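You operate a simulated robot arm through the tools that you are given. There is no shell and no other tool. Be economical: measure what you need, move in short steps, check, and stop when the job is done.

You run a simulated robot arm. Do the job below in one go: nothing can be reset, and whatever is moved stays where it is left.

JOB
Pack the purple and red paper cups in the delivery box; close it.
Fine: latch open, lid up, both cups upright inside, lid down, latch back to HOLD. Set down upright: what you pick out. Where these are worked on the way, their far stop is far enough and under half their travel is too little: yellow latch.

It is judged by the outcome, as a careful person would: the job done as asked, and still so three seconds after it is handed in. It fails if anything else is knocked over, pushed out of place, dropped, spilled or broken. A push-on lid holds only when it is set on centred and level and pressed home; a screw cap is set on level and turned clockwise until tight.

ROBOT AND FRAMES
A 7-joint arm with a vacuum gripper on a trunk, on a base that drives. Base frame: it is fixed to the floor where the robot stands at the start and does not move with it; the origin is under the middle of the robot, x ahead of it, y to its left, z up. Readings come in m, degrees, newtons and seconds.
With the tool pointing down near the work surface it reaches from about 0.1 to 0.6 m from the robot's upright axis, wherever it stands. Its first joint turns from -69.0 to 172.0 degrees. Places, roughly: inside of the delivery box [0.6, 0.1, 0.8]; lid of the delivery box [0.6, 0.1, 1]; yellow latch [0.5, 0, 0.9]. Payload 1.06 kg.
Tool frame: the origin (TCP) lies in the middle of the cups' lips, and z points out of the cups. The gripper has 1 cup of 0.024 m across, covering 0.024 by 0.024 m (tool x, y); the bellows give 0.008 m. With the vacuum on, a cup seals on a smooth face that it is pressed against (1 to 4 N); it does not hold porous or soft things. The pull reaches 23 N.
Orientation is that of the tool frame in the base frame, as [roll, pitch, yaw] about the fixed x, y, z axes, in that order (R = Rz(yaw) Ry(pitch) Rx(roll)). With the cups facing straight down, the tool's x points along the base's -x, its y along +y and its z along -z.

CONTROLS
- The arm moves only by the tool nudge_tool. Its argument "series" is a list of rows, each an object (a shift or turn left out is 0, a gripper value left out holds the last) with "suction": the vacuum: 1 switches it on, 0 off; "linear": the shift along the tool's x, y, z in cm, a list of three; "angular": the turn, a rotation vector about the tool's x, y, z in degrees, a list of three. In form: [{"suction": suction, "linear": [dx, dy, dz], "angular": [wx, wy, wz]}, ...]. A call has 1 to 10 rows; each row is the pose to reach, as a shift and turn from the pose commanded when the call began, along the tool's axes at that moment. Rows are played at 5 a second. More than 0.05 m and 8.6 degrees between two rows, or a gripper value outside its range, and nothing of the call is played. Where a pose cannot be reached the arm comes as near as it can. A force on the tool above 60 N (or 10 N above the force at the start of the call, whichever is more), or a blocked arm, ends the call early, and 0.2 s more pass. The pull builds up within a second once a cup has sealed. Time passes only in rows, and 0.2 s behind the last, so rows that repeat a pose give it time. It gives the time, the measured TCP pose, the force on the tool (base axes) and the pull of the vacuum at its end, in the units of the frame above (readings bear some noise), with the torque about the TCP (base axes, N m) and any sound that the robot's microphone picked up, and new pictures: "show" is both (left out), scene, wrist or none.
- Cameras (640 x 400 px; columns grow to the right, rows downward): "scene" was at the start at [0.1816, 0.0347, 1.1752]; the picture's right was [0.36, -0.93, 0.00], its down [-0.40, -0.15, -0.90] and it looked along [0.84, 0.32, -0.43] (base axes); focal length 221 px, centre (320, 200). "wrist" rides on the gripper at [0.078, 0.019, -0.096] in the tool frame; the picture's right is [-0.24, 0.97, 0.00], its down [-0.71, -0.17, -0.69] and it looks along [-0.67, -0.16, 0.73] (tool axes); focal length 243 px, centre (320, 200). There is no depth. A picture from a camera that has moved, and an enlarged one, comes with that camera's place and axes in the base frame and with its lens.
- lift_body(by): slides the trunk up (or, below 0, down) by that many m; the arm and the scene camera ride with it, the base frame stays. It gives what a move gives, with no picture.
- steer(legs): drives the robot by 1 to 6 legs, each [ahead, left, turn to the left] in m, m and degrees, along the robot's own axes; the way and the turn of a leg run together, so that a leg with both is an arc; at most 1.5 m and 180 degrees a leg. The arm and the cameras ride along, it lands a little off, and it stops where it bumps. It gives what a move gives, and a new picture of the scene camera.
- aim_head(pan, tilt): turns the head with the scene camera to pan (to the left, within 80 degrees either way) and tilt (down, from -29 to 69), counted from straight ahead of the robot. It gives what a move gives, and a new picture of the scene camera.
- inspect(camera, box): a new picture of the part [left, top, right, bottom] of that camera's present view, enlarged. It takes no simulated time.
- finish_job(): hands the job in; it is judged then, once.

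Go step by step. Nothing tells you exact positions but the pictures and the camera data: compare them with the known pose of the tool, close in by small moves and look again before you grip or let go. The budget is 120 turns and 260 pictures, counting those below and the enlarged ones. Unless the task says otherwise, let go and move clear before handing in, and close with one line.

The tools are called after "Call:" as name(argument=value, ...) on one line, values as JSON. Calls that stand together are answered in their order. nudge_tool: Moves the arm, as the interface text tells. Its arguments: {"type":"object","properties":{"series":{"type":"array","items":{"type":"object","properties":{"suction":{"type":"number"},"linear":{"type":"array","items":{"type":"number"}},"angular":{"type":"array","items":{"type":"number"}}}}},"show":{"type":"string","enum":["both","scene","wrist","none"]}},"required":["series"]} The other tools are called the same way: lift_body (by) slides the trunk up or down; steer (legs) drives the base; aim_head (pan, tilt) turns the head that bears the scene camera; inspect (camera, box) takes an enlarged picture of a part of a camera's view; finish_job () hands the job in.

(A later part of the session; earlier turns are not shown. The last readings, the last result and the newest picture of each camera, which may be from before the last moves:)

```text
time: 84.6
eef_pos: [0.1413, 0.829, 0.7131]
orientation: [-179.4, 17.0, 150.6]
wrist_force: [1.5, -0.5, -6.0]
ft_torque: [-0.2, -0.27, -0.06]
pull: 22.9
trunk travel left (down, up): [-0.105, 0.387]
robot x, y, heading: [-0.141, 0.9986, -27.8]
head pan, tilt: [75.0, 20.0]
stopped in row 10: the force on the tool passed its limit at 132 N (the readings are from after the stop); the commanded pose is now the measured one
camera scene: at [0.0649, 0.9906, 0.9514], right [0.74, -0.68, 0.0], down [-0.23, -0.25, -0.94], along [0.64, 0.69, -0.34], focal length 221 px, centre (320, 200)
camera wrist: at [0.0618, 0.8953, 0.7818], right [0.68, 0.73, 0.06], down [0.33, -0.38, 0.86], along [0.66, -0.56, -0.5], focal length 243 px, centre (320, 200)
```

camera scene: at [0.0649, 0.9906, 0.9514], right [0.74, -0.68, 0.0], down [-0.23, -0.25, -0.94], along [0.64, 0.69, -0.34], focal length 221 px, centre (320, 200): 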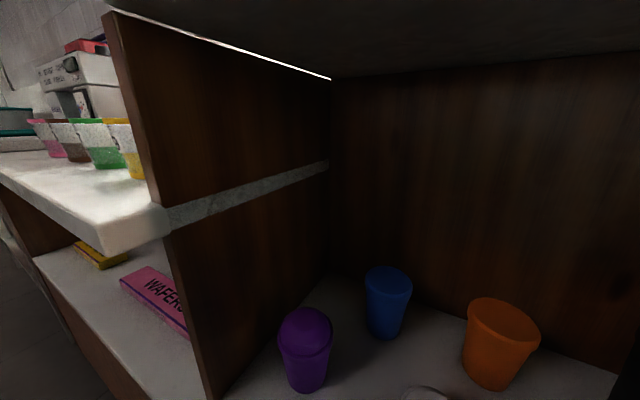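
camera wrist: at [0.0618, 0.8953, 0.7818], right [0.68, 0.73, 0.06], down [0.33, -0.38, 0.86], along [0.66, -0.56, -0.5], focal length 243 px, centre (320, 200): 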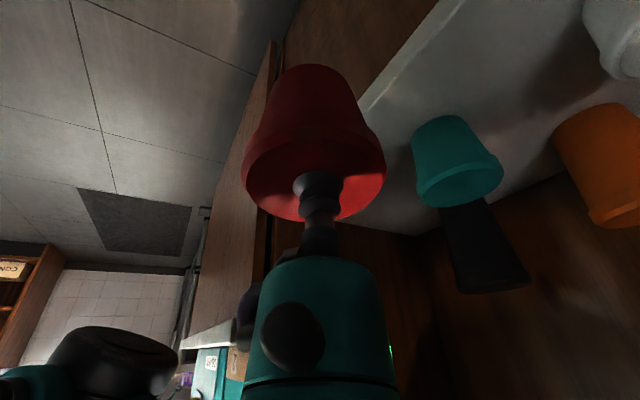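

The cup is out; something at the wrist touched the robot's own body when retracting. I ease forward a little and back the base away instead, then raise the trunk.

Call:
nudge_tool(series=[{"linear": [-1, 0, 0.3]}, {"linear": [-1.5, 0, 0.4]}], show="none")

Call:
steer(legs=[[-0.15, 0, 0]])

Call:
lift_body(by=0.385)

Call:
aim_head(pan=10, tilt=30)

Call:
inspect(camera="wrist", box=[0, 0, 640, 400])

```text
time: 85.2
eef_pos: [0.1558, 0.8211, 0.7146]
orientation: [-179.5, 16.9, 150.5]
wrist_force: [0.6, -0.3, -2.0]
ft_torque: [0.07, 0.09, 0.02]
pull: 23.3
trunk travel left (down, up): [-0.105, 0.387]
robot x, y, heading: [-0.1415, 0.9976, -27.7]
head pan, tilt: [75.0, 20.0]
```

```text
time: 86.6
eef_pos: [0.0217, 0.8909, 0.7145]
orientation: [-179.3, 16.9, 150.3]
wrist_force: [-0.7, -0.2, -1.0]
ft_torque: [0.11, 0.09, 0.01]
pull: 22.6
trunk travel left (down, up): [-0.105, 0.387]
robot x, y, heading: [-0.2725, 1.069, -27.8]
head pan, tilt: [75.0, 20.0]
camera scene: at [-0.0681, 1.0603, 0.9514], right [0.73, -0.68, 0.0], down [-0.23, -0.25, -0.94], along [0.64, 0.69, -0.34], focal length 221 px, centre (320, 200)
```

scene: 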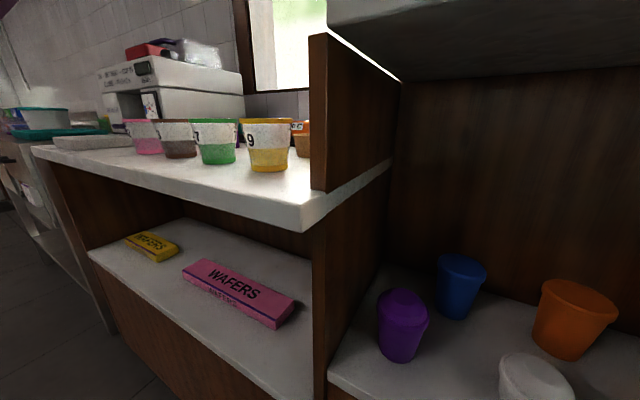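

```text
time: 90.3
eef_pos: [0.0212, 0.8904, 1.0989]
orientation: [-179.3, 16.8, 150.4]
wrist_force: [-0.4, 0.0, -2.1]
ft_torque: [0.09, 0.08, 0.0]
pull: 23.1
trunk travel left (down, up): [-0.49, 0.002]
robot x, y, heading: [-0.2726, 1.0675, -27.8]
head pan, tilt: [75.0, 20.0]
```

```text
time: 91.7
eef_pos: [0.022, 0.8899, 1.0993]
orientation: [-179.4, 17.0, 150.4]
wrist_force: [-0.1, 0.0, -2.0]
ft_torque: [0.08, 0.08, 0.02]
pull: 22.7
trunk travel left (down, up): [-0.49, 0.002]
robot x, y, heading: [-0.2729, 1.0658, -27.9]
head pan, tilt: [10.0, 30.0]
camera scene: at [-0.1849, 1.038, 1.3477], right [-0.31, -0.95, 0.0], down [-0.48, 0.15, -0.87], along [0.82, -0.26, -0.5], focal length 221 px, centre (320, 200)
```

scene: 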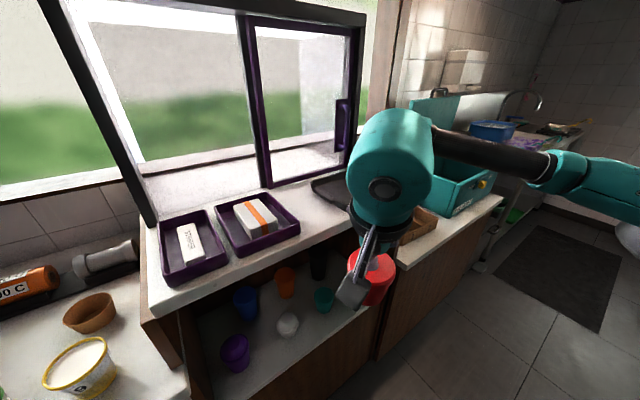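

```text
1.00 times, centred on (320, 200) of wrist (not enlarged: the box is as wide or as high as the picture)
camera zoom: at [-0.0577, 0.9573, 1.1679], right [0.68, 0.73, 0.06], down [0.33, -0.38, 0.86], along [0.66, -0.57, -0.5], focal length 243 px, centre (320, 200)
```

zoom: 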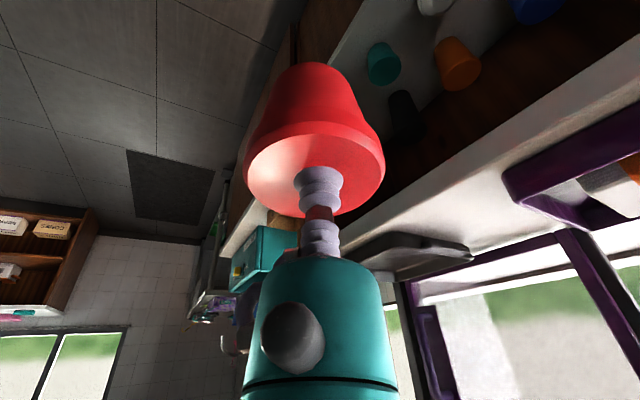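

Red hangs upright under the tilted tool. I now drive back to the box, keeping clear of the counter, and then turn to face it.

Call:
steer(legs=[[0.717, -0.793, 0]])

Call:
steer(legs=[[0, 0, 28]])

```text
time: 99.1
eef_pos: [0.2916, -0.155, 1.0994]
orientation: [-179.4, 16.9, 150.3]
wrist_force: [-0.1, 0.0, -0.9]
ft_torque: [0.01, 0.07, 0.01]
pull: 22.8
trunk travel left (down, up): [-0.49, 0.002]
robot x, y, heading: [0.0013, 0.022, -28.0]
head pan, tilt: [10.0, 30.0]
camera scene: at [0.0848, -0.0065, 1.3477], right [-0.31, -0.95, 0.0], down [-0.48, 0.15, -0.87], along [0.82, -0.27, -0.5], focal length 221 px, centre (320, 200)
```

scene: 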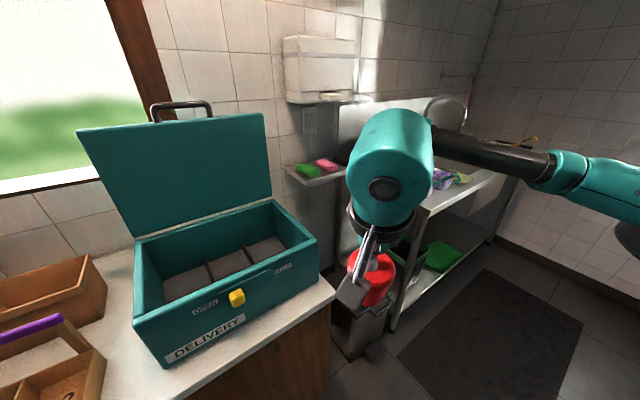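

```text
time: 100.9
eef_pos: [0.3393, 0.0025, 1.0994]
orientation: [-179.3, 17.0, 178.1]
wrist_force: [0.2, 0.0, -1.1]
ft_torque: [0.0, 0.07, 0.03]
pull: 23.0
trunk travel left (down, up): [-0.49, 0.002]
robot x, y, heading: [-0.0064, 0.0232, -0.2]
head pan, tilt: [10.0, 30.0]
camera scene: at [0.0883, 0.0385, 1.3477], right [0.17, -0.99, 0.0], down [-0.49, -0.09, -0.87], along [0.85, 0.15, -0.5], focal length 221 px, centre (320, 200)
```

scene: 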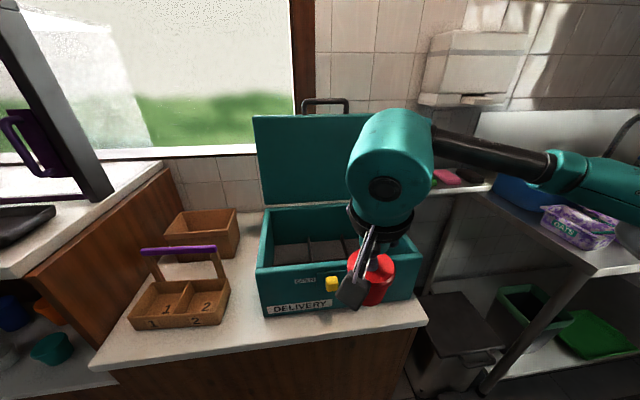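

The box is ahead, lid standing. I look into it closely for its inner layout.

Call:
inspect(camera="scene", box=[240, 190, 440, 320])

Call:
inspect(camera="wrist", box=[0, 0, 640, 400])

```text
3.08 times, centred on (340, 255) of scene
camera zoom: at [0.0883, 0.0385, 1.3477], right [0.17, -0.99, 0.0], down [-0.49, -0.09, -0.87], along [0.85, 0.15, -0.5], focal length 679 px, centre (258, 31)
```

zoom: 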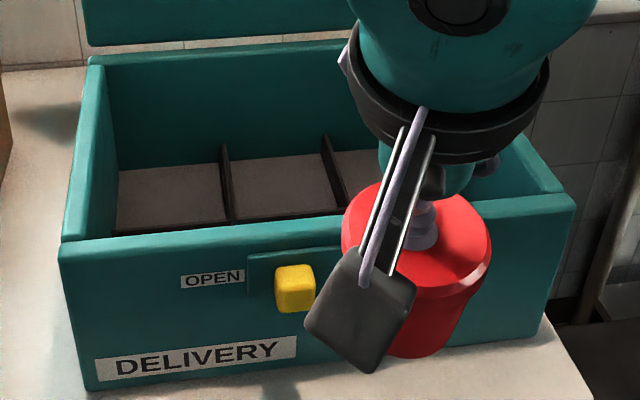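

```text
1.00 times, centred on (320, 200) of wrist (not enlarged: the box is as wide or as high as the picture)
camera zoom: at [0.2371, 0.0257, 1.1678], right [0.26, 0.96, 0.06], down [0.47, -0.18, 0.86], along [0.84, -0.2, -0.5], focal length 243 px, centre (320, 200)
```

zoom: 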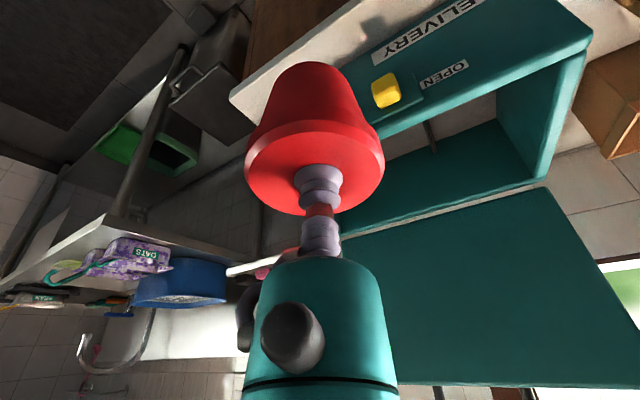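

The box has low dividers forming cells. I shift the arm aside to see the grid properly.

Call:
nudge_tool(series=[{"linear": [0, -4.5, 0]}, {"linear": [0, -9, 0]}, {"linear": [0, -13.5, 0]}, {"linear": [0, -18, 0]}], show="none")

Call:
aim_head(pan=10, tilt=42)

Call:
inspect(camera="scene", box=[220, 110, 460, 260])

```text
time: 101.9
eef_pos: [0.3324, -0.1785, 1.1013]
orientation: [-179.3, 17.1, 178.1]
wrist_force: [-0.3, -0.5, -0.9]
ft_torque: [0.03, 0.07, -0.01]
pull: 23.0
trunk travel left (down, up): [-0.49, 0.002]
robot x, y, heading: [0.0001, 0.0235, -0.1]
head pan, tilt: [10.0, 30.0]
```

```text
time: 102.6
eef_pos: [0.332, -0.1764, 1.102]
orientation: [-179.3, 17.0, 178.1]
wrist_force: [0.3, 0.0, -1.8]
ft_torque: [-0.02, 0.07, -0.02]
pull: 22.9
trunk travel left (down, up): [-0.49, 0.002]
robot x, y, heading: [-0.002, 0.0218, -0.2]
head pan, tilt: [10.0, 42.0]
camera scene: at [0.0814, 0.0372, 1.3294], right [0.17, -0.99, 0.0], down [-0.66, -0.11, -0.74], along [0.73, 0.13, -0.67], focal length 221 px, centre (320, 200)
```

scene: 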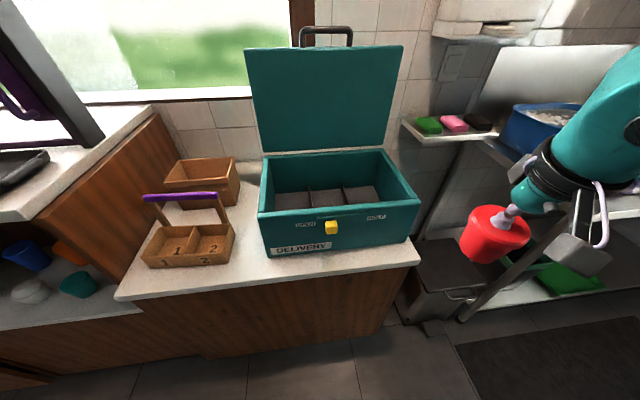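

```text
2.67 times, centred on (340, 185) of scene
camera zoom: at [0.0814, 0.0372, 1.3294], right [0.17, -0.99, 0.0], down [-0.66, -0.11, -0.74], along [0.73, 0.13, -0.67], focal length 588 px, centre (267, 240)
```

zoom: 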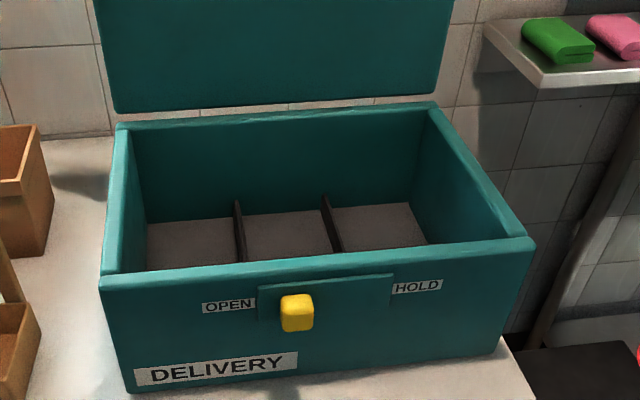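

The box has three cells side by side (width ≈0.12 m). I'll put red in the middle cell and purple in the left. I drive 6 cm closer and carry red over the middle cell.

Call:
steer(legs=[[0.06, 0, 0]])

Call:
nudge_tool(series=[{"linear": [-2.5, 3.5, 0.75]}, {"linear": [-5, 7, 1.5]}, {"linear": [-7.5, 10.5, 2.25]}, {"linear": [-10, 14, 3]}, {"linear": [-12.5, 17.5, 3.75]}, {"linear": [-15, 21, 4.5]}, {"linear": [-17.5, 24.5, 5.25]}, {"linear": [-19.8, 28.1, 6]}, {"linear": [-19.8, 28.1, 6]}])

```text
time: 103.6
eef_pos: [0.3916, -0.1775, 1.1014]
orientation: [-179.4, 16.9, 178.1]
wrist_force: [0.0, -0.1, -2.5]
ft_torque: [0.0, 0.09, 0.01]
pull: 22.7
trunk travel left (down, up): [-0.49, 0.002]
robot x, y, heading: [0.0539, 0.0191, -0.0]
head pan, tilt: [10.0, 42.0]
camera scene: at [0.1411, 0.0371, 1.3293], right [0.17, -0.99, 0.0], down [-0.66, -0.11, -0.74], along [0.73, 0.13, -0.67], focal length 221 px, centre (320, 200)
```

scene: 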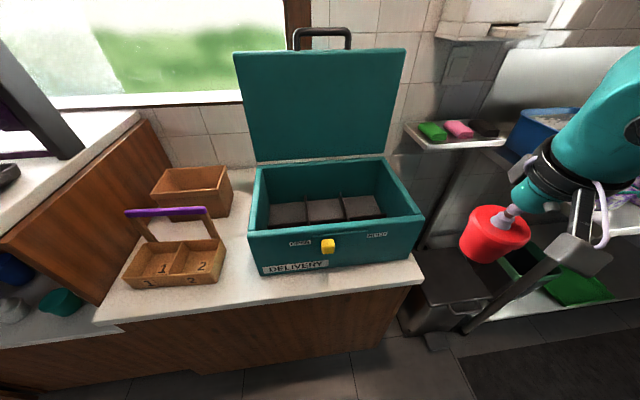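

```text
time: 105.6
eef_pos: [0.6056, 0.0953, 1.0975]
orientation: [-179.5, 17.0, 178.2]
wrist_force: [-0.3, 0.2, -1.9]
ft_torque: [0.0, 0.09, 0.01]
pull: 22.8
trunk travel left (down, up): [-0.49, 0.002]
robot x, y, heading: [0.0551, 0.0193, 0.0]
head pan, tilt: [10.0, 42.0]
camera scene: at [0.1401, 0.0365, 1.3294], right [0.17, -0.99, 0.0], down [-0.66, -0.11, -0.74], along [0.73, 0.13, -0.67], focal length 221 px, centre (320, 200)
camera wrist: at [0.504, 0.1176, 1.1664], right [0.26, 0.96, 0.06], down [0.47, -0.18, 0.86], along [0.84, -0.19, -0.5], focal length 243 px, centre (320, 200)
```

scene: 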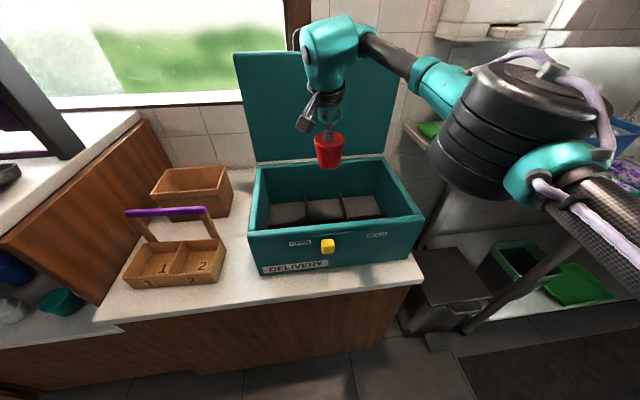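
wrist: 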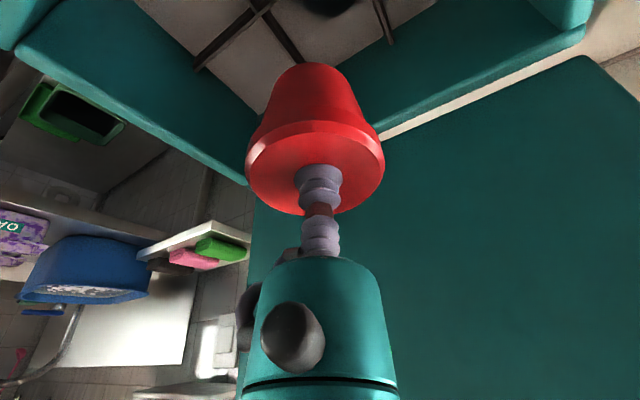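

The wrist view shows crossing dividers beneath. I zoom to map them.

Call:
inspect(camera="wrist", box=[120, 0, 460, 130])

Call:
inspect(camera="scene", box=[230, 120, 440, 280])

```text
1.88 times, centred on (290, 65) of wrist
camera zoom: at [0.504, 0.1176, 1.1664], right [0.26, 0.96, 0.06], down [0.47, -0.18, 0.86], along [0.84, -0.19, -0.5], focal length 457 px, centre (376, 454)
```

zoom: 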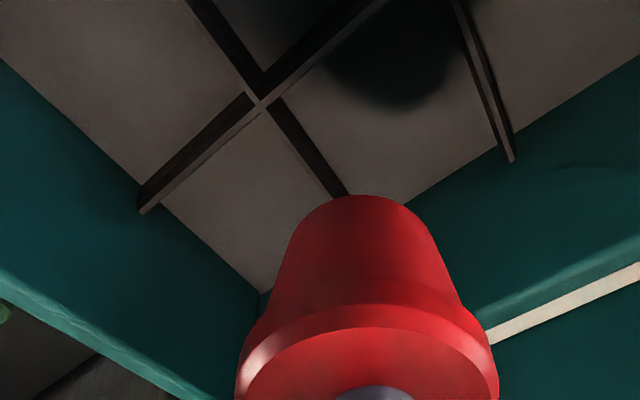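

```text
2.50 times, centred on (335, 200) of scene
camera zoom: at [0.1401, 0.0365, 1.3294], right [0.17, -0.99, 0.0], down [-0.66, -0.11, -0.74], along [0.73, 0.13, -0.67], focal length 552 px, centre (282, 200)
```

zoom: 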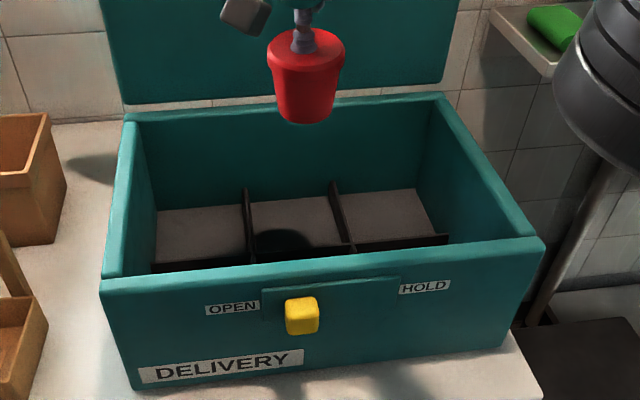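

The inside is a 2×3 grid; the back middle cell is centred near (0.656, 0.111). I go over it and lower red part of the way.

Call:
nudge_tool(series=[{"linear": [-2.4, 0.9, 0.73]}, {"linear": [-4.78, 1.7, 1.46]}, {"linear": [-3.6, 1.7, 5.3]}, {"linear": [-2.46, 1.7, 9.1]}, {"linear": [-1.3, 1.7, 12.9]}, {"linear": [-0.43, 1.7, 15.8]}, {"linear": [-0.43, 1.7, 15.8]}])

Call:
inspect(camera="scene", box=[230, 120, 440, 280])

```text
time: 107.2
eef_pos: [0.6222, 0.1036, 0.9935]
orientation: [-179.6, 16.9, 178.2]
wrist_force: [0.2, 0.2, -1.9]
ft_torque: [-0.01, 0.06, 0.05]
pull: 22.4
out of reach, approached as far as the arm can: row 1, 2, 3, 4, 5, 6, 7
trunk travel left (down, up): [-0.49, 0.002]
robot x, y, heading: [0.0534, 0.022, -0.1]
head pan, tilt: [10.0, 42.0]
camera scene: at [0.14, 0.0372, 1.3294], right [0.17, -0.99, 0.0], down [-0.66, -0.11, -0.74], along [0.73, 0.13, -0.67], focal length 221 px, centre (320, 200)
camera wrist: at [0.5214, 0.1265, 1.0614], right [0.26, 0.96, 0.06], down [0.47, -0.18, 0.86], along [0.84, -0.19, -0.5], focal length 243 px, centre (320, 200)
```

scene: 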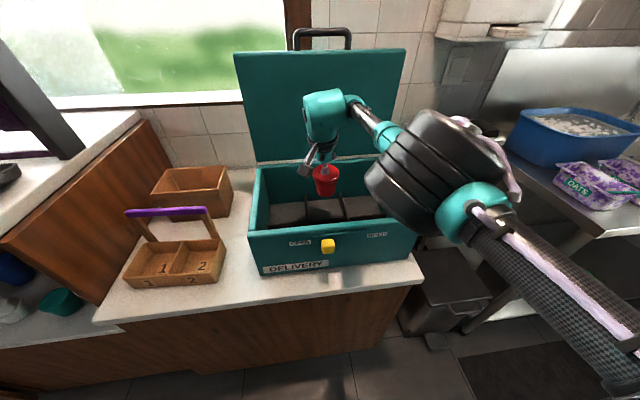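
wrist: 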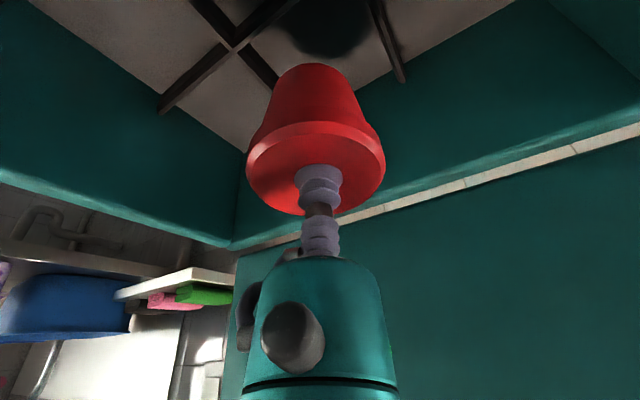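

```text
2.50 times, centred on (335, 200) of scene
camera zoom: at [0.14, 0.0372, 1.3294], right [0.17, -0.99, 0.0], down [-0.66, -0.11, -0.74], along [0.73, 0.13, -0.67], focal length 552 px, centre (282, 200)
```

zoom: 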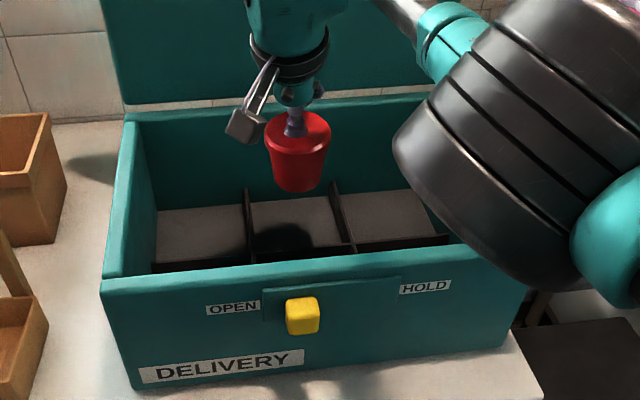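

The arm is at its reach limit 3 cm short of the cell centre. I drive 4 cm closer, which should put red right over the back middle cell.

Call:
steer(legs=[[0.04, 0, 0]])

Call:
inspect(camera="wrist", box=[120, 0, 460, 130])

```text
time: 108.0
eef_pos: [0.6626, 0.1055, 0.9923]
orientation: [-179.5, 17.0, 178.2]
wrist_force: [-0.3, 0.9, -1.5]
ft_torque: [0.0, 0.11, -0.01]
pull: 22.6
trunk travel left (down, up): [-0.49, 0.002]
robot x, y, heading: [0.0954, 0.02, 0.0]
head pan, tilt: [10.0, 42.0]
camera scene: at [0.1805, 0.0372, 1.3293], right [0.17, -0.99, 0.0], down [-0.66, -0.12, -0.74], along [0.73, 0.13, -0.67], focal length 221 px, centre (320, 200)
```

scene: 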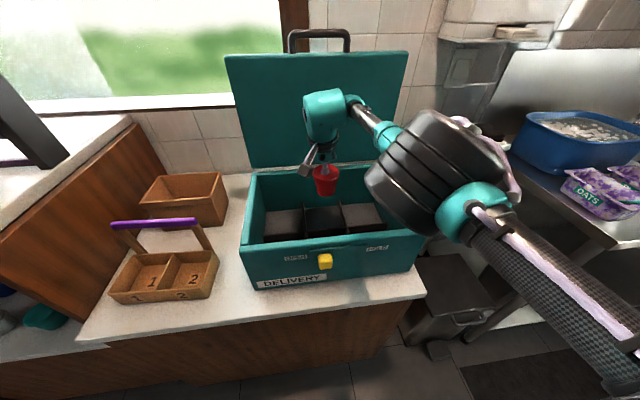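

```text
1.88 times, centred on (290, 65) of wrist
camera zoom: at [0.5615, 0.1266, 1.061], right [0.26, 0.96, 0.06], down [0.47, -0.18, 0.86], along [0.84, -0.19, -0.5], focal length 457 px, centre (376, 454)
```

zoom: 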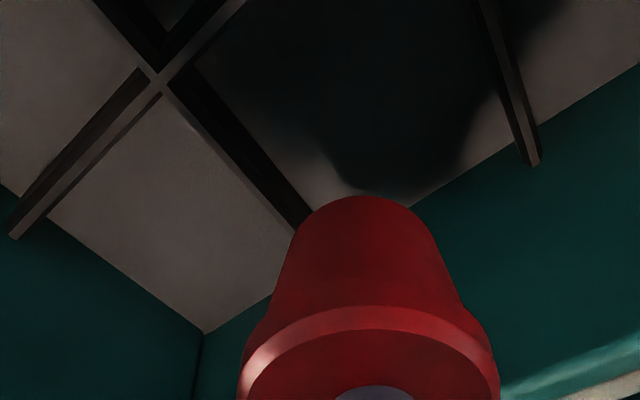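

Red is centred over its cell. I lower it gently.

Call:
nudge_tool(series=[{"linear": [0.58, 0.4, 1.9]}, {"linear": [1.16, 0.4, 3.8]}, {"linear": [1.74, 0.4, 5.7]}, {"linear": [2.32, 0.4, 7.6]}, {"linear": [2.32, 0.4, 7.6]}])

```text
time: 109.2
eef_pos: [0.6526, 0.1056, 0.9228]
orientation: [-179.6, 17.0, 178.2]
wrist_force: [0.4, 0.5, -1.7]
ft_torque: [0.03, 0.11, -0.03]
pull: 22.7
out of reach, approached as far as the arm can: row 1, 2, 3, 4, 5
trunk travel left (down, up): [-0.49, 0.002]
robot x, y, heading: [0.0943, 0.0196, -0.1]
head pan, tilt: [10.0, 42.0]
camera scene: at [0.1792, 0.0372, 1.3294], right [0.17, -0.99, 0.0], down [-0.66, -0.12, -0.74], along [0.73, 0.13, -0.67], focal length 221 px, centre (320, 200)
camera wrist: at [0.55, 0.128, 0.9899], right [0.26, 0.96, 0.06], down [0.47, -0.18, 0.86], along [0.84, -0.19, -0.5], focal length 243 px, centre (320, 200)
```

scene: 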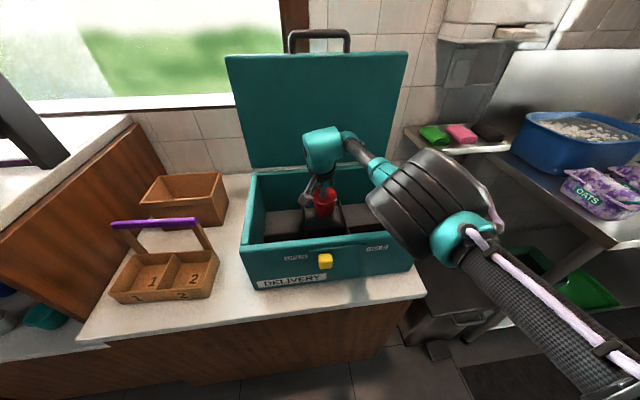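
wrist: 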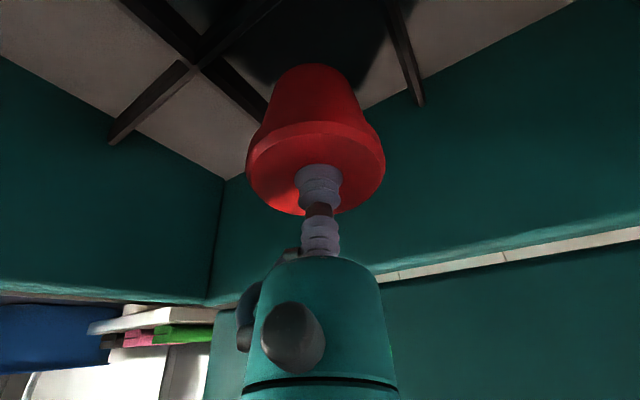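

Still well placed, and the elbow is clear of the wall. I use the trunk for the next 2 cm to stay within reach, then finish by small steps.

Call:
lift_body(by=-0.02)

Call:
nudge_tool(series=[{"linear": [0.15, 0, 0.48]}, {"linear": [0.15, 0, 0.48]}], show="none")

Call:
inspect(camera="wrist", box=[120, 0, 460, 200])

```text
time: 109.9
eef_pos: [0.651, 0.1079, 0.9006]
orientation: [-179.5, 17.0, 178.2]
wrist_force: [0.2, 1.3, -0.7]
ft_torque: [0.03, 0.1, 0.01]
pull: 22.8
trunk travel left (down, up): [-0.47, 0.022]
robot x, y, heading: [0.0942, 0.0194, -0.2]
head pan, tilt: [10.0, 42.0]
```

```text
time: 110.5
eef_pos: [0.6529, 0.1063, 0.8944]
orientation: [-179.5, 17.0, 178.2]
wrist_force: [-0.2, -0.1, -0.9]
ft_torque: [0.02, 0.09, 0.01]
pull: 22.7
trunk travel left (down, up): [-0.47, 0.022]
robot x, y, heading: [0.0961, 0.0216, 0.0]
head pan, tilt: [10.0, 42.0]
```

```text
1.88 times, centred on (290, 100) of wrist
camera zoom: at [0.5497, 0.1297, 0.9637], right [0.26, 0.96, 0.06], down [0.47, -0.18, 0.86], along [0.84, -0.19, -0.5], focal length 457 px, centre (376, 388)
```

zoom: 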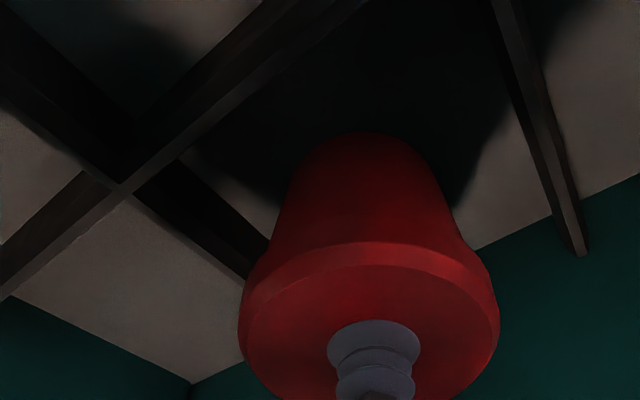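

It hangs nicely within the cell and is not yet down. I continue in 3 mm steps.

Call:
nudge_tool(series=[{"linear": [0.09, 0.3, 0.29]}, {"linear": [0.17, 0.3, 0.57]}, {"linear": [0.26, 0.3, 0.86]}, {"linear": [0.26, 0.3, 0.86]}], show="none")

```text
time: 111.5
eef_pos: [0.653, 0.1102, 0.8861]
orientation: [-179.5, 17.1, 178.2]
wrist_force: [-0.1, 0.5, -1.9]
ft_torque: [0.03, 0.05, -0.03]
pull: 22.7
trunk travel left (down, up): [-0.47, 0.022]
robot x, y, heading: [0.0928, 0.0196, -0.0]
head pan, tilt: [10.0, 42.0]
```

Call:
nudge_tool(series=[{"linear": [0.09, 0, 0.29]}, {"linear": [0.17, 0, 0.57]}, {"linear": [0.26, 0, 0.86]}, {"linear": [0.26, 0, 0.86]}], show="wrist")

```text
time: 112.5
eef_pos: [0.6527, 0.1103, 0.8778]
orientation: [-179.5, 17.1, 178.1]
wrist_force: [0.2, 0.7, -1.6]
ft_torque: [0.02, 0.07, -0.02]
pull: 22.6
trunk travel left (down, up): [-0.47, 0.022]
robot x, y, heading: [0.0898, 0.0217, -0.1]
head pan, tilt: [10.0, 42.0]
camera wrist: at [0.5501, 0.133, 0.9458], right [0.26, 0.96, 0.06], down [0.47, -0.18, 0.86], along [0.84, -0.19, -0.5], focal length 243 px, centre (320, 200)
```

wrist: 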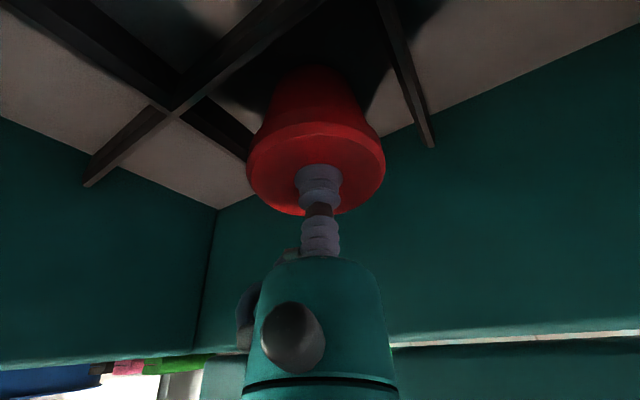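

Still hanging free (−1.6 N). On down.

Call:
nudge_tool(series=[{"linear": [0.09, 0, 0.29]}, {"linear": [0.17, 0, 0.57]}, {"linear": [0.26, 0, 0.86]}, {"linear": [0.35, 0, 1.15]}, {"linear": [0.35, 0, 1.15]}], show="none")

```text
time: 113.7
eef_pos: [0.6519, 0.1097, 0.8671]
orientation: [-179.4, 17.2, 178.1]
wrist_force: [2.5, 0.7, 8.7]
ft_torque: [0.02, 0.14, 0.01]
pull: 22.8
trunk travel left (down, up): [-0.47, 0.022]
robot x, y, heading: [0.0934, 0.0206, -0.1]
head pan, tilt: [10.0, 42.0]
```

Contact with the floor (force now +8.7 N). I ease up 1 mm, switch the vacuum off, wait, and lift away slowly.

Call:
nudge_tool(series=[{"suction": 0, "linear": [-0.05, 0, -0.15]}, {"suction": 0, "linear": [-0.05, 0, -0.15]}, {"suction": 0, "linear": [-0.05, 0, -0.15]}, {"suction": 0, "linear": [-0.05, 0, -0.15]}, {"suction": 0, "linear": [-0.05, 0, -0.15]}, {"linear": [-0.2, 0, -0.7]}, {"linear": [-0.5, 0, -1.6]}, {"linear": [-0.9, 0, -3]}])

```text
time: 115.5
eef_pos: [0.652, 0.1109, 0.8971]
orientation: [-179.5, 17.1, 178.1]
wrist_force: [-0.6, 0.5, -0.2]
ft_torque: [-0.02, -0.03, 0.03]
pull: 0.0
trunk travel left (down, up): [-0.47, 0.022]
robot x, y, heading: [0.0961, 0.021, -0.2]
head pan, tilt: [10.0, 42.0]
camera scene: at [0.2022, 0.0371, 1.31], right [0.17, -0.99, 0.0], down [-0.66, -0.12, -0.74], along [0.73, 0.13, -0.67], focal length 221 px, centre (320, 200)
camera wrist: at [0.5493, 0.1324, 0.9656], right [0.26, 0.96, 0.06], down [0.47, -0.18, 0.86], along [0.84, -0.19, -0.5], focal length 243 px, centre (320, 200)
```

scene: 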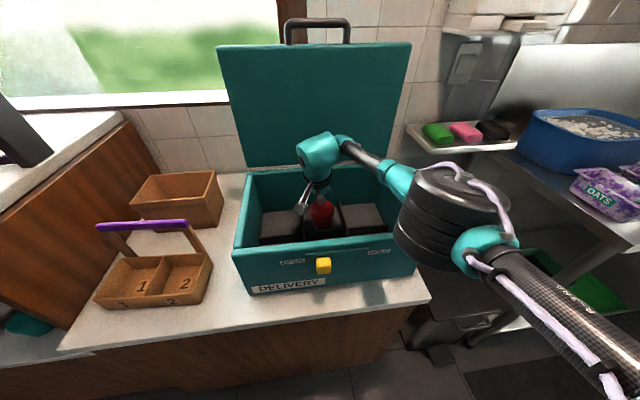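
wrist: 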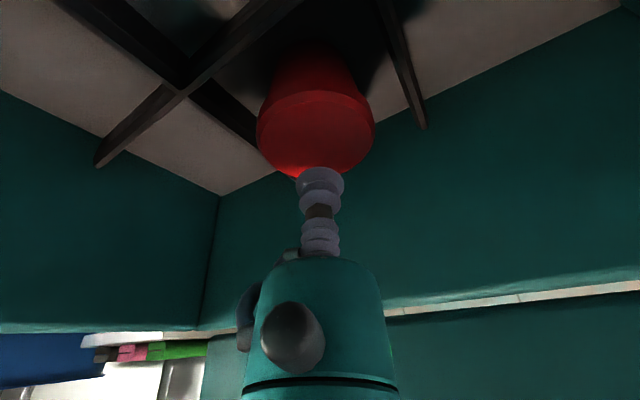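

Red is released and stands upright in the middle back cell. I rise straight up and draw back.

Call:
nudge_tool(series=[{"linear": [-1.3, 0, -4.3]}, {"linear": [-2.6, 0, -8.6]}, {"linear": [-3.9, 0, -12.9]}, {"linear": [-5.2, 0, -17.2]}, {"linear": [-1, 0, -18.5]}, {"linear": [3.2, 0, -19.8]}, {"linear": [7.4, 0, -21.1]}, {"linear": [11.6, 0, -22.4]}, {"linear": [15.5, 0, -23.5]}], show="none")

Call:
inspect(camera="scene", box=[210, 140, 430, 300])

```text
time: 117.5
eef_pos: [0.4348, 0.1207, 1.077]
orientation: [-179.5, 17.1, 178.2]
wrist_force: [-0.2, 0.0, 0.5]
ft_torque: [-0.02, -0.04, 0.02]
pull: 0.1
trunk travel left (down, up): [-0.47, 0.022]
robot x, y, heading: [0.0941, 0.0227, -0.1]
head pan, tilt: [10.0, 42.0]
```

```text
2.50 times, centred on (320, 220) of scene
camera zoom: at [0.2019, 0.0372, 1.31], right [0.17, -0.99, 0.0], down [-0.66, -0.12, -0.74], along [0.73, 0.13, -0.67], focal length 552 px, centre (320, 150)
```

zoom: 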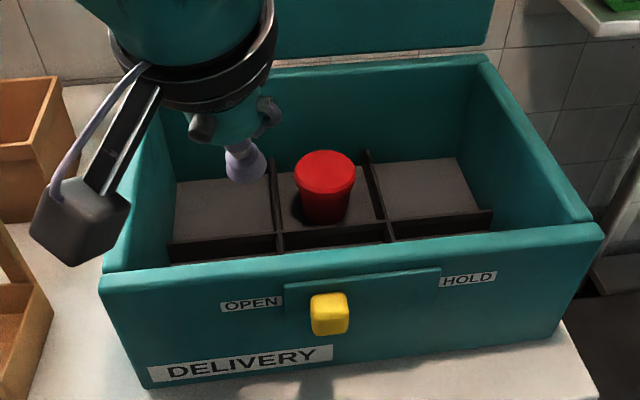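

Red stands upright in its cell. Now for purple: I straighten the tool, back off, and drive along to stand left of it.

Call:
nudge_tool(series=[{"linear": [0, 0, -1], "angular": [0, 6, 0]}, {"linear": [0, 0, -2], "angular": [0, 12, 0]}, {"linear": [0, 0, -2], "angular": [0, 17.1, 0]}], show="none")

Call:
steer(legs=[[-0.2, 0, 0], [-0.311, 1.171, 0], [0, 0, -13]])

Call:
aim_head(pan=-10, tilt=35)

```text
time: 118.3
eef_pos: [0.4281, 0.1205, 1.0954]
orientation: [-179.5, -0.2, 178.1]
wrist_force: [0.4, -0.4, 0.9]
ft_torque: [0.01, 0.02, -0.02]
pull: 0.0
trunk travel left (down, up): [-0.47, 0.022]
robot x, y, heading: [0.0969, 0.0206, 0.1]
head pan, tilt: [10.0, 42.0]
```

```text
time: 131.0
eef_pos: [-0.044, 1.2283, 1.0952]
orientation: [-179.4, 0.0, 163.1]
wrist_force: [-1.3, 0.0, 0.0]
ft_torque: [-0.02, 0.03, 0.0]
pull: 0.1
trunk travel left (down, up): [-0.47, 0.022]
robot x, y, heading: [-0.3973, 1.2203, -15.1]
head pan, tilt: [10.0, 42.0]
camera scene: at [-0.2862, 1.2061, 1.31], right [-0.09, -1.0, 0.0], down [-0.67, 0.06, -0.74], along [0.74, -0.07, -0.67], focal length 221 px, centre (320, 200)
```

scene: 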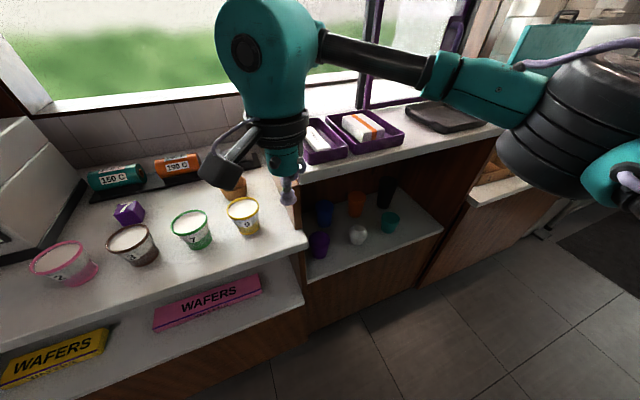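

```text
time: 131.9
eef_pos: [-0.0446, 1.2289, 1.0959]
orientation: [-179.5, 0.0, 163.0]
wrist_force: [-0.1, 0.0, -0.2]
ft_torque: [-0.01, -0.03, 0.01]
pull: 0.0
trunk travel left (down, up): [-0.47, 0.022]
robot x, y, heading: [-0.3925, 1.2191, -15.1]
head pan, tilt: [-10.0, 35.0]
camera scene: at [-0.2897, 1.1762, 1.3205], right [-0.42, -0.91, 0.0], down [-0.52, 0.24, -0.82], along [0.74, -0.35, -0.57], focal length 221 px, centre (320, 200)
```

scene: 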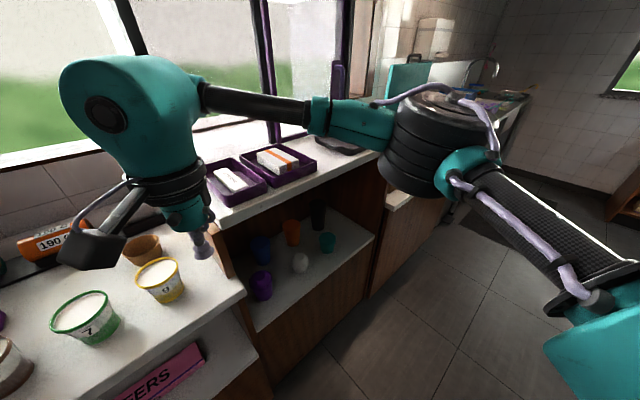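

I stand left of purple, elbow trailing in the aisle. I bring the tool in front of purple while turning it square to the cabinet, then lower the trunk.

Call:
nudge_tool(series=[{"linear": [-2.2, -2.6, 0], "angular": [0, 0, -8.5]}, {"linear": [-4.4, -5.2, 0], "angular": [0, 0, -17]}, {"linear": [-6.6, -7.8, 0], "angular": [0, 0, -25.5]}, {"linear": [-8.7, -10.4, 0], "angular": [0, 0, -34]}, {"linear": [-8.7, -10.4, 0], "angular": [0, 0, -34]}], show="none")

Call:
lift_body(by=-0.33)

Call:
aim_head(pan=-25, tilt=35)

Call:
inspect(camera="wrist", box=[0, 0, 640, 400])

```text
time: 133.1
eef_pos: [0.0067, 1.1043, 1.0957]
orientation: [-179.6, -0.2, -162.9]
wrist_force: [-0.3, -0.1, -0.1]
ft_torque: [0.0, 0.0, 0.04]
pull: 0.1
trunk travel left (down, up): [-0.47, 0.022]
robot x, y, heading: [-0.3911, 1.2187, -15.1]
head pan, tilt: [-10.0, 35.0]
```

```text
time: 136.3
eef_pos: [0.0079, 1.1035, 0.7652]
orientation: [-179.6, -0.3, -163.0]
wrist_force: [0.3, -0.4, -0.2]
ft_torque: [-0.02, -0.03, 0.02]
pull: 0.0
trunk travel left (down, up): [-0.14, 0.352]
robot x, y, heading: [-0.3921, 1.2193, -15.0]
head pan, tilt: [-10.0, 35.0]
```

```text
time: 137.1
eef_pos: [0.0085, 1.1032, 0.7653]
orientation: [-179.6, -0.2, -162.9]
wrist_force: [0.0, 0.3, 0.3]
ft_torque: [0.0, -0.03, 0.01]
pull: 0.0
trunk travel left (down, up): [-0.14, 0.352]
robot x, y, heading: [-0.389, 1.2195, -15.1]
head pan, tilt: [-25.0, 35.0]
camera scene: at [-0.185, 1.1253, 0.9683], right [-0.64, -0.77, 0.0], down [-0.44, 0.37, -0.82], along [0.63, -0.53, -0.57], focal length 221 px, centre (320, 200)
```

scene: 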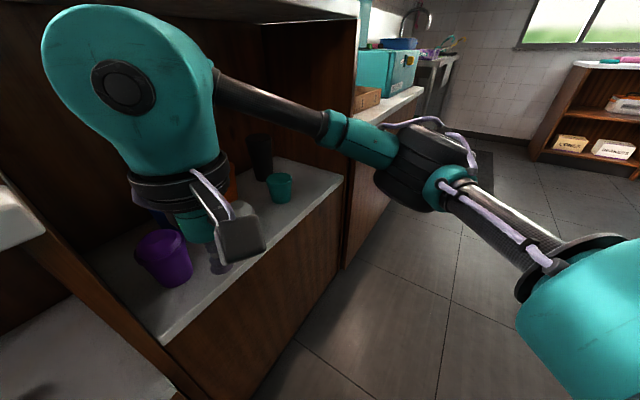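

```text
1.00 times, centred on (320, 200) of wrist (not enlarged: the box is as wide or as high as the picture)
camera zoom: at [-0.0718, 1.0988, 0.8619], right [-0.06, 1.0, -0.01], down [0.73, 0.05, 0.68], along [0.68, 0.04, -0.73], focal length 243 px, centre (320, 200)
```

zoom: 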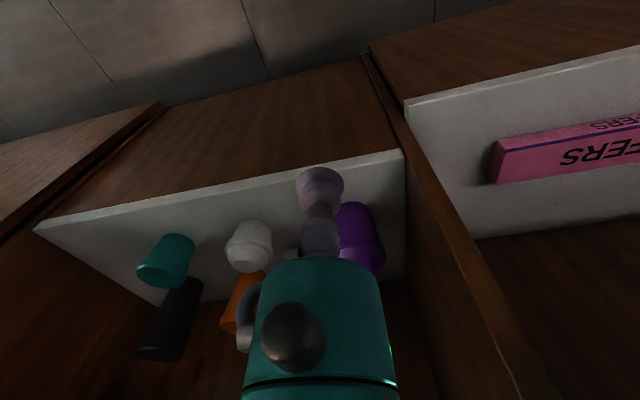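

Purple's position is confirmed. I lower slightly so the wrist fits under the overhang, then drive closer so it's within reach.

Call:
nudge_tool(series=[{"linear": [0, 0, 1.7]}, {"linear": [0, -0.2, 3.4], "angular": [-4, 0, 0]}, {"linear": [0, -0.2, 3.4], "angular": [-7, 0, 0]}], show="none")

Call:
steer(legs=[[0.076, 0.048, 0]])

Call:
inspect(camera="wrist", box=[0, 0, 640, 400])

```text
time: 137.9
eef_pos: [0.0078, 1.1012, 0.7321]
orientation: [173.3, -0.4, -163.0]
wrist_force: [-0.3, -1.1, -0.3]
ft_torque: [-0.02, -0.01, 0.0]
pull: 0.0
trunk travel left (down, up): [-0.14, 0.352]
robot x, y, heading: [-0.3978, 1.2154, -15.0]
head pan, tilt: [-25.0, 35.0]
```

```text
time: 139.0
eef_pos: [0.0932, 1.128, 0.7319]
orientation: [173.4, -0.4, -162.9]
wrist_force: [0.1, -0.5, 0.2]
ft_torque: [0.01, 0.04, -0.03]
pull: 0.1
trunk travel left (down, up): [-0.14, 0.352]
robot x, y, heading: [-0.3109, 1.2433, -15.3]
head pan, tilt: [-25.0, 35.0]
camera scene: at [-0.0999, 1.1517, 0.9683], right [-0.64, -0.77, 0.0], down [-0.44, 0.37, -0.82], along [0.63, -0.53, -0.57], focal length 221 px, centre (320, 200)
```

scene: 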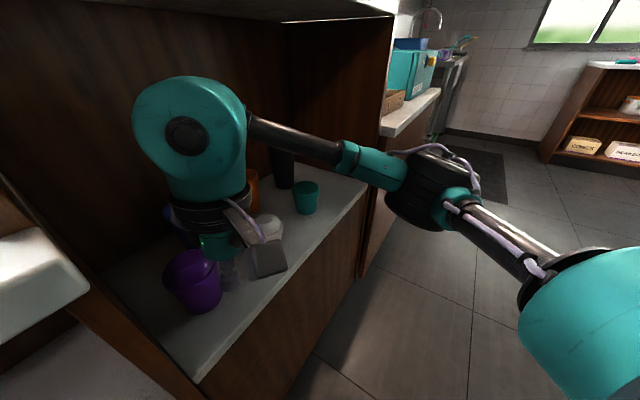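

```text
1.00 times, centred on (320, 200) of wrist (not enlarged: the box is as wide or as high as the picture)
camera zoom: at [0.0163, 1.1124, 0.8296], right [-0.06, 0.99, 0.11], down [0.75, -0.03, 0.66], along [0.65, 0.12, -0.75], focal length 243 px, centre (320, 200)
```

zoom: 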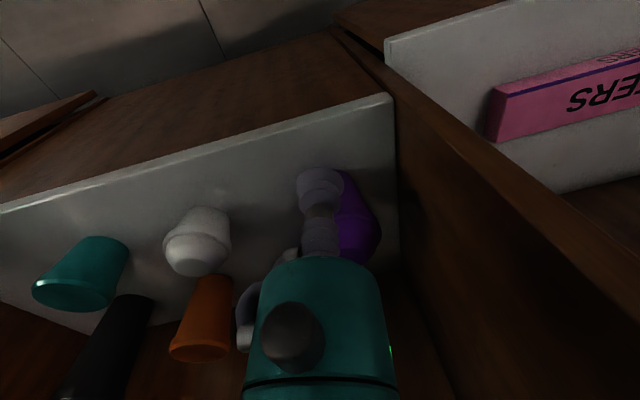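

Purple is about 11 cm ahead of the lip. I advance 8 cm and look again.

Call:
nudge_tool(series=[{"linear": [-2.7, 0, 0]}, {"linear": [-5.4, 0, 0]}, {"linear": [-8, 0, 0]}, {"linear": [-8, 0, 0]}])

Call:
inspect(camera="scene", box=[100, 60, 340, 340])

Call:
inspect(camera="wrist", box=[240, 60, 480, 260])

```text
time: 140.0
eef_pos: [0.1715, 1.152, 0.7327]
orientation: [173.4, -0.4, -162.9]
wrist_force: [-0.6, -0.2, -0.6]
ft_torque: [-0.03, -0.01, 0.0]
pull: 0.1
trunk travel left (down, up): [-0.14, 0.352]
robot x, y, heading: [-0.3098, 1.2459, -15.0]
head pan, tilt: [-25.0, 35.0]
camera scene: at [-0.0999, 1.1518, 0.9683], right [-0.64, -0.77, 0.0], down [-0.44, 0.37, -0.82], along [0.63, -0.53, -0.57], focal length 221 px, centre (320, 200)
camera wrist: at [0.0944, 1.1362, 0.8295], right [-0.06, 0.99, 0.11], down [0.75, -0.03, 0.66], along [0.65, 0.12, -0.75], focal length 243 px, centre (320, 200)
```

scene: 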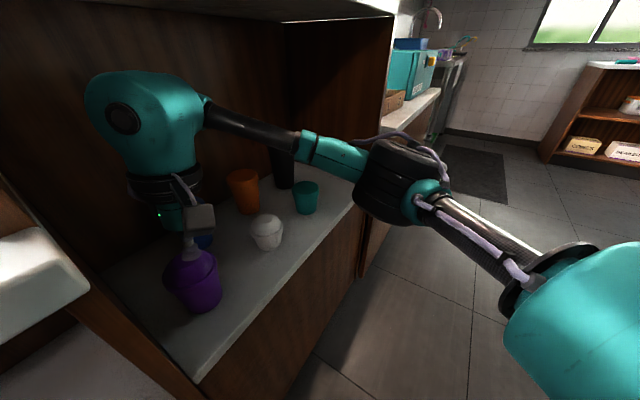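
wrist: 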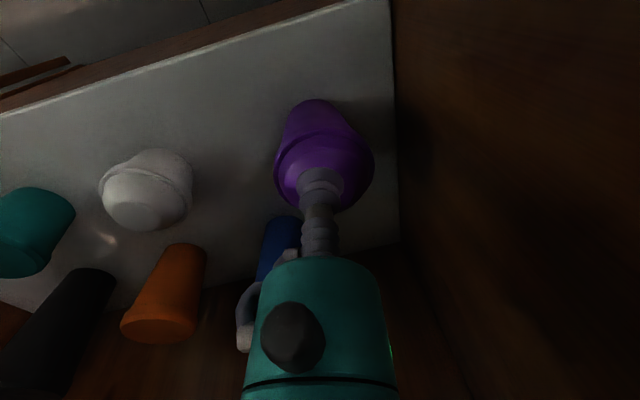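

```text
1.43 times, centred on (220, 200) of scene
camera zoom: at [-0.0999, 1.1518, 0.9683], right [-0.64, -0.77, 0.0], down [-0.44, 0.37, -0.82], along [0.63, -0.53, -0.57], focal length 315 px, centre (463, 200)
```

zoom: 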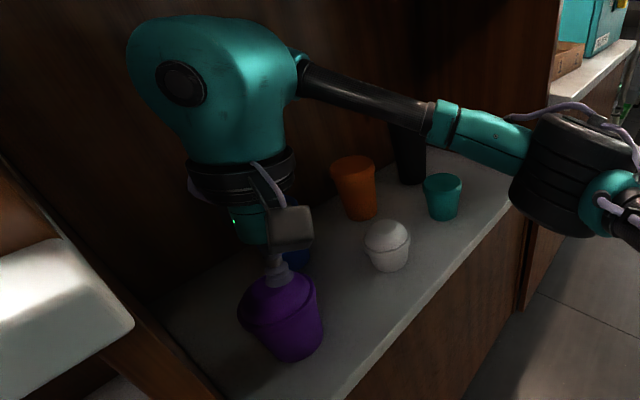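

```text
2.00 times, centred on (360, 160) of wrist
camera zoom: at [0.0944, 1.1362, 0.8295], right [-0.06, 0.99, 0.11], down [0.75, -0.03, 0.66], along [0.65, 0.12, -0.75], focal length 485 px, centre (240, 280)
```

zoom: 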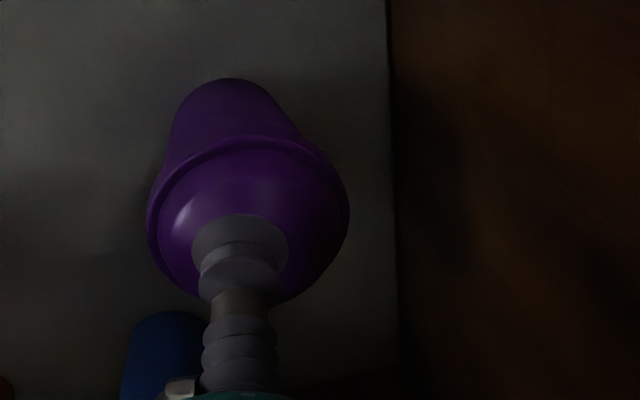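

Purple's axis is at about (0.191, 1.163): 2 cm further ahead. I move there, switch the vacuum on and go down in small steps.

Call:
nudge_tool(series=[{"suction": 1, "linear": [-1.1, 0.2, 0]}, {"suction": 1, "linear": [-2.2, 0.43, 0]}, {"suction": 1, "linear": [-2.2, 0.3, 1.0]}, {"suction": 1, "linear": [-2.2, 0.2, 1.6]}, {"suction": 1, "linear": [-2.2, 0.2, 2.0]}, {"suction": 1, "linear": [-2.2, 0.15, 2.3]}, {"suction": 1, "linear": [-2.2, 0.13, 2.5]}, {"suction": 1, "linear": [-2.2, 0.13, 2.5]}], show="wrist")

```text
time: 141.8
eef_pos: [0.1891, 1.1635, 0.707]
orientation: [173.4, -0.3, -162.9]
wrist_force: [-0.3, 0.8, -0.4]
ft_torque: [0.03, 0.03, -0.02]
pull: 0.1
trunk travel left (down, up): [-0.14, 0.352]
robot x, y, heading: [-0.3104, 1.248, -15.0]
head pan, tilt: [-25.0, 35.0]
camera wrist: at [0.1129, 1.1461, 0.8043], right [-0.06, 0.99, 0.11], down [0.75, -0.03, 0.66], along [0.65, 0.12, -0.75], focal length 243 px, centre (320, 200)
```

wrist: 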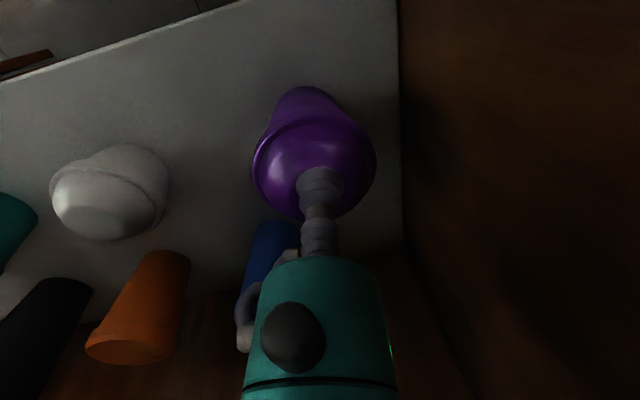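

Call:
inspect(camera="wrist", box=[230, 70, 410, 250])

Call:
inspect(camera="scene", box=[120, 180, 280, 330])

```text
2.22 times, centred on (320, 160) of wrist
camera zoom: at [0.1129, 1.1461, 0.8043], right [-0.06, 0.99, 0.11], down [0.75, -0.03, 0.66], along [0.65, 0.12, -0.75], focal length 539 px, centre (320, 289)
```

zoom: 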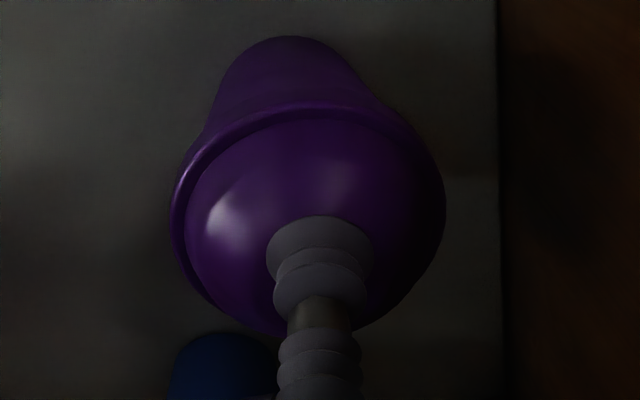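

```text
2.67 times, centred on (200, 255) of scene
camera zoom: at [-0.0999, 1.1518, 0.9683], right [-0.64, -0.77, 0.0], down [-0.44, 0.37, -0.82], along [0.63, -0.53, -0.57], focal length 588 px, centre (640, 53)
```

zoom: 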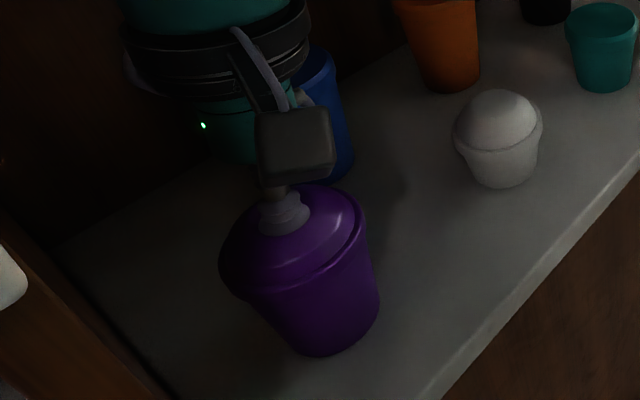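

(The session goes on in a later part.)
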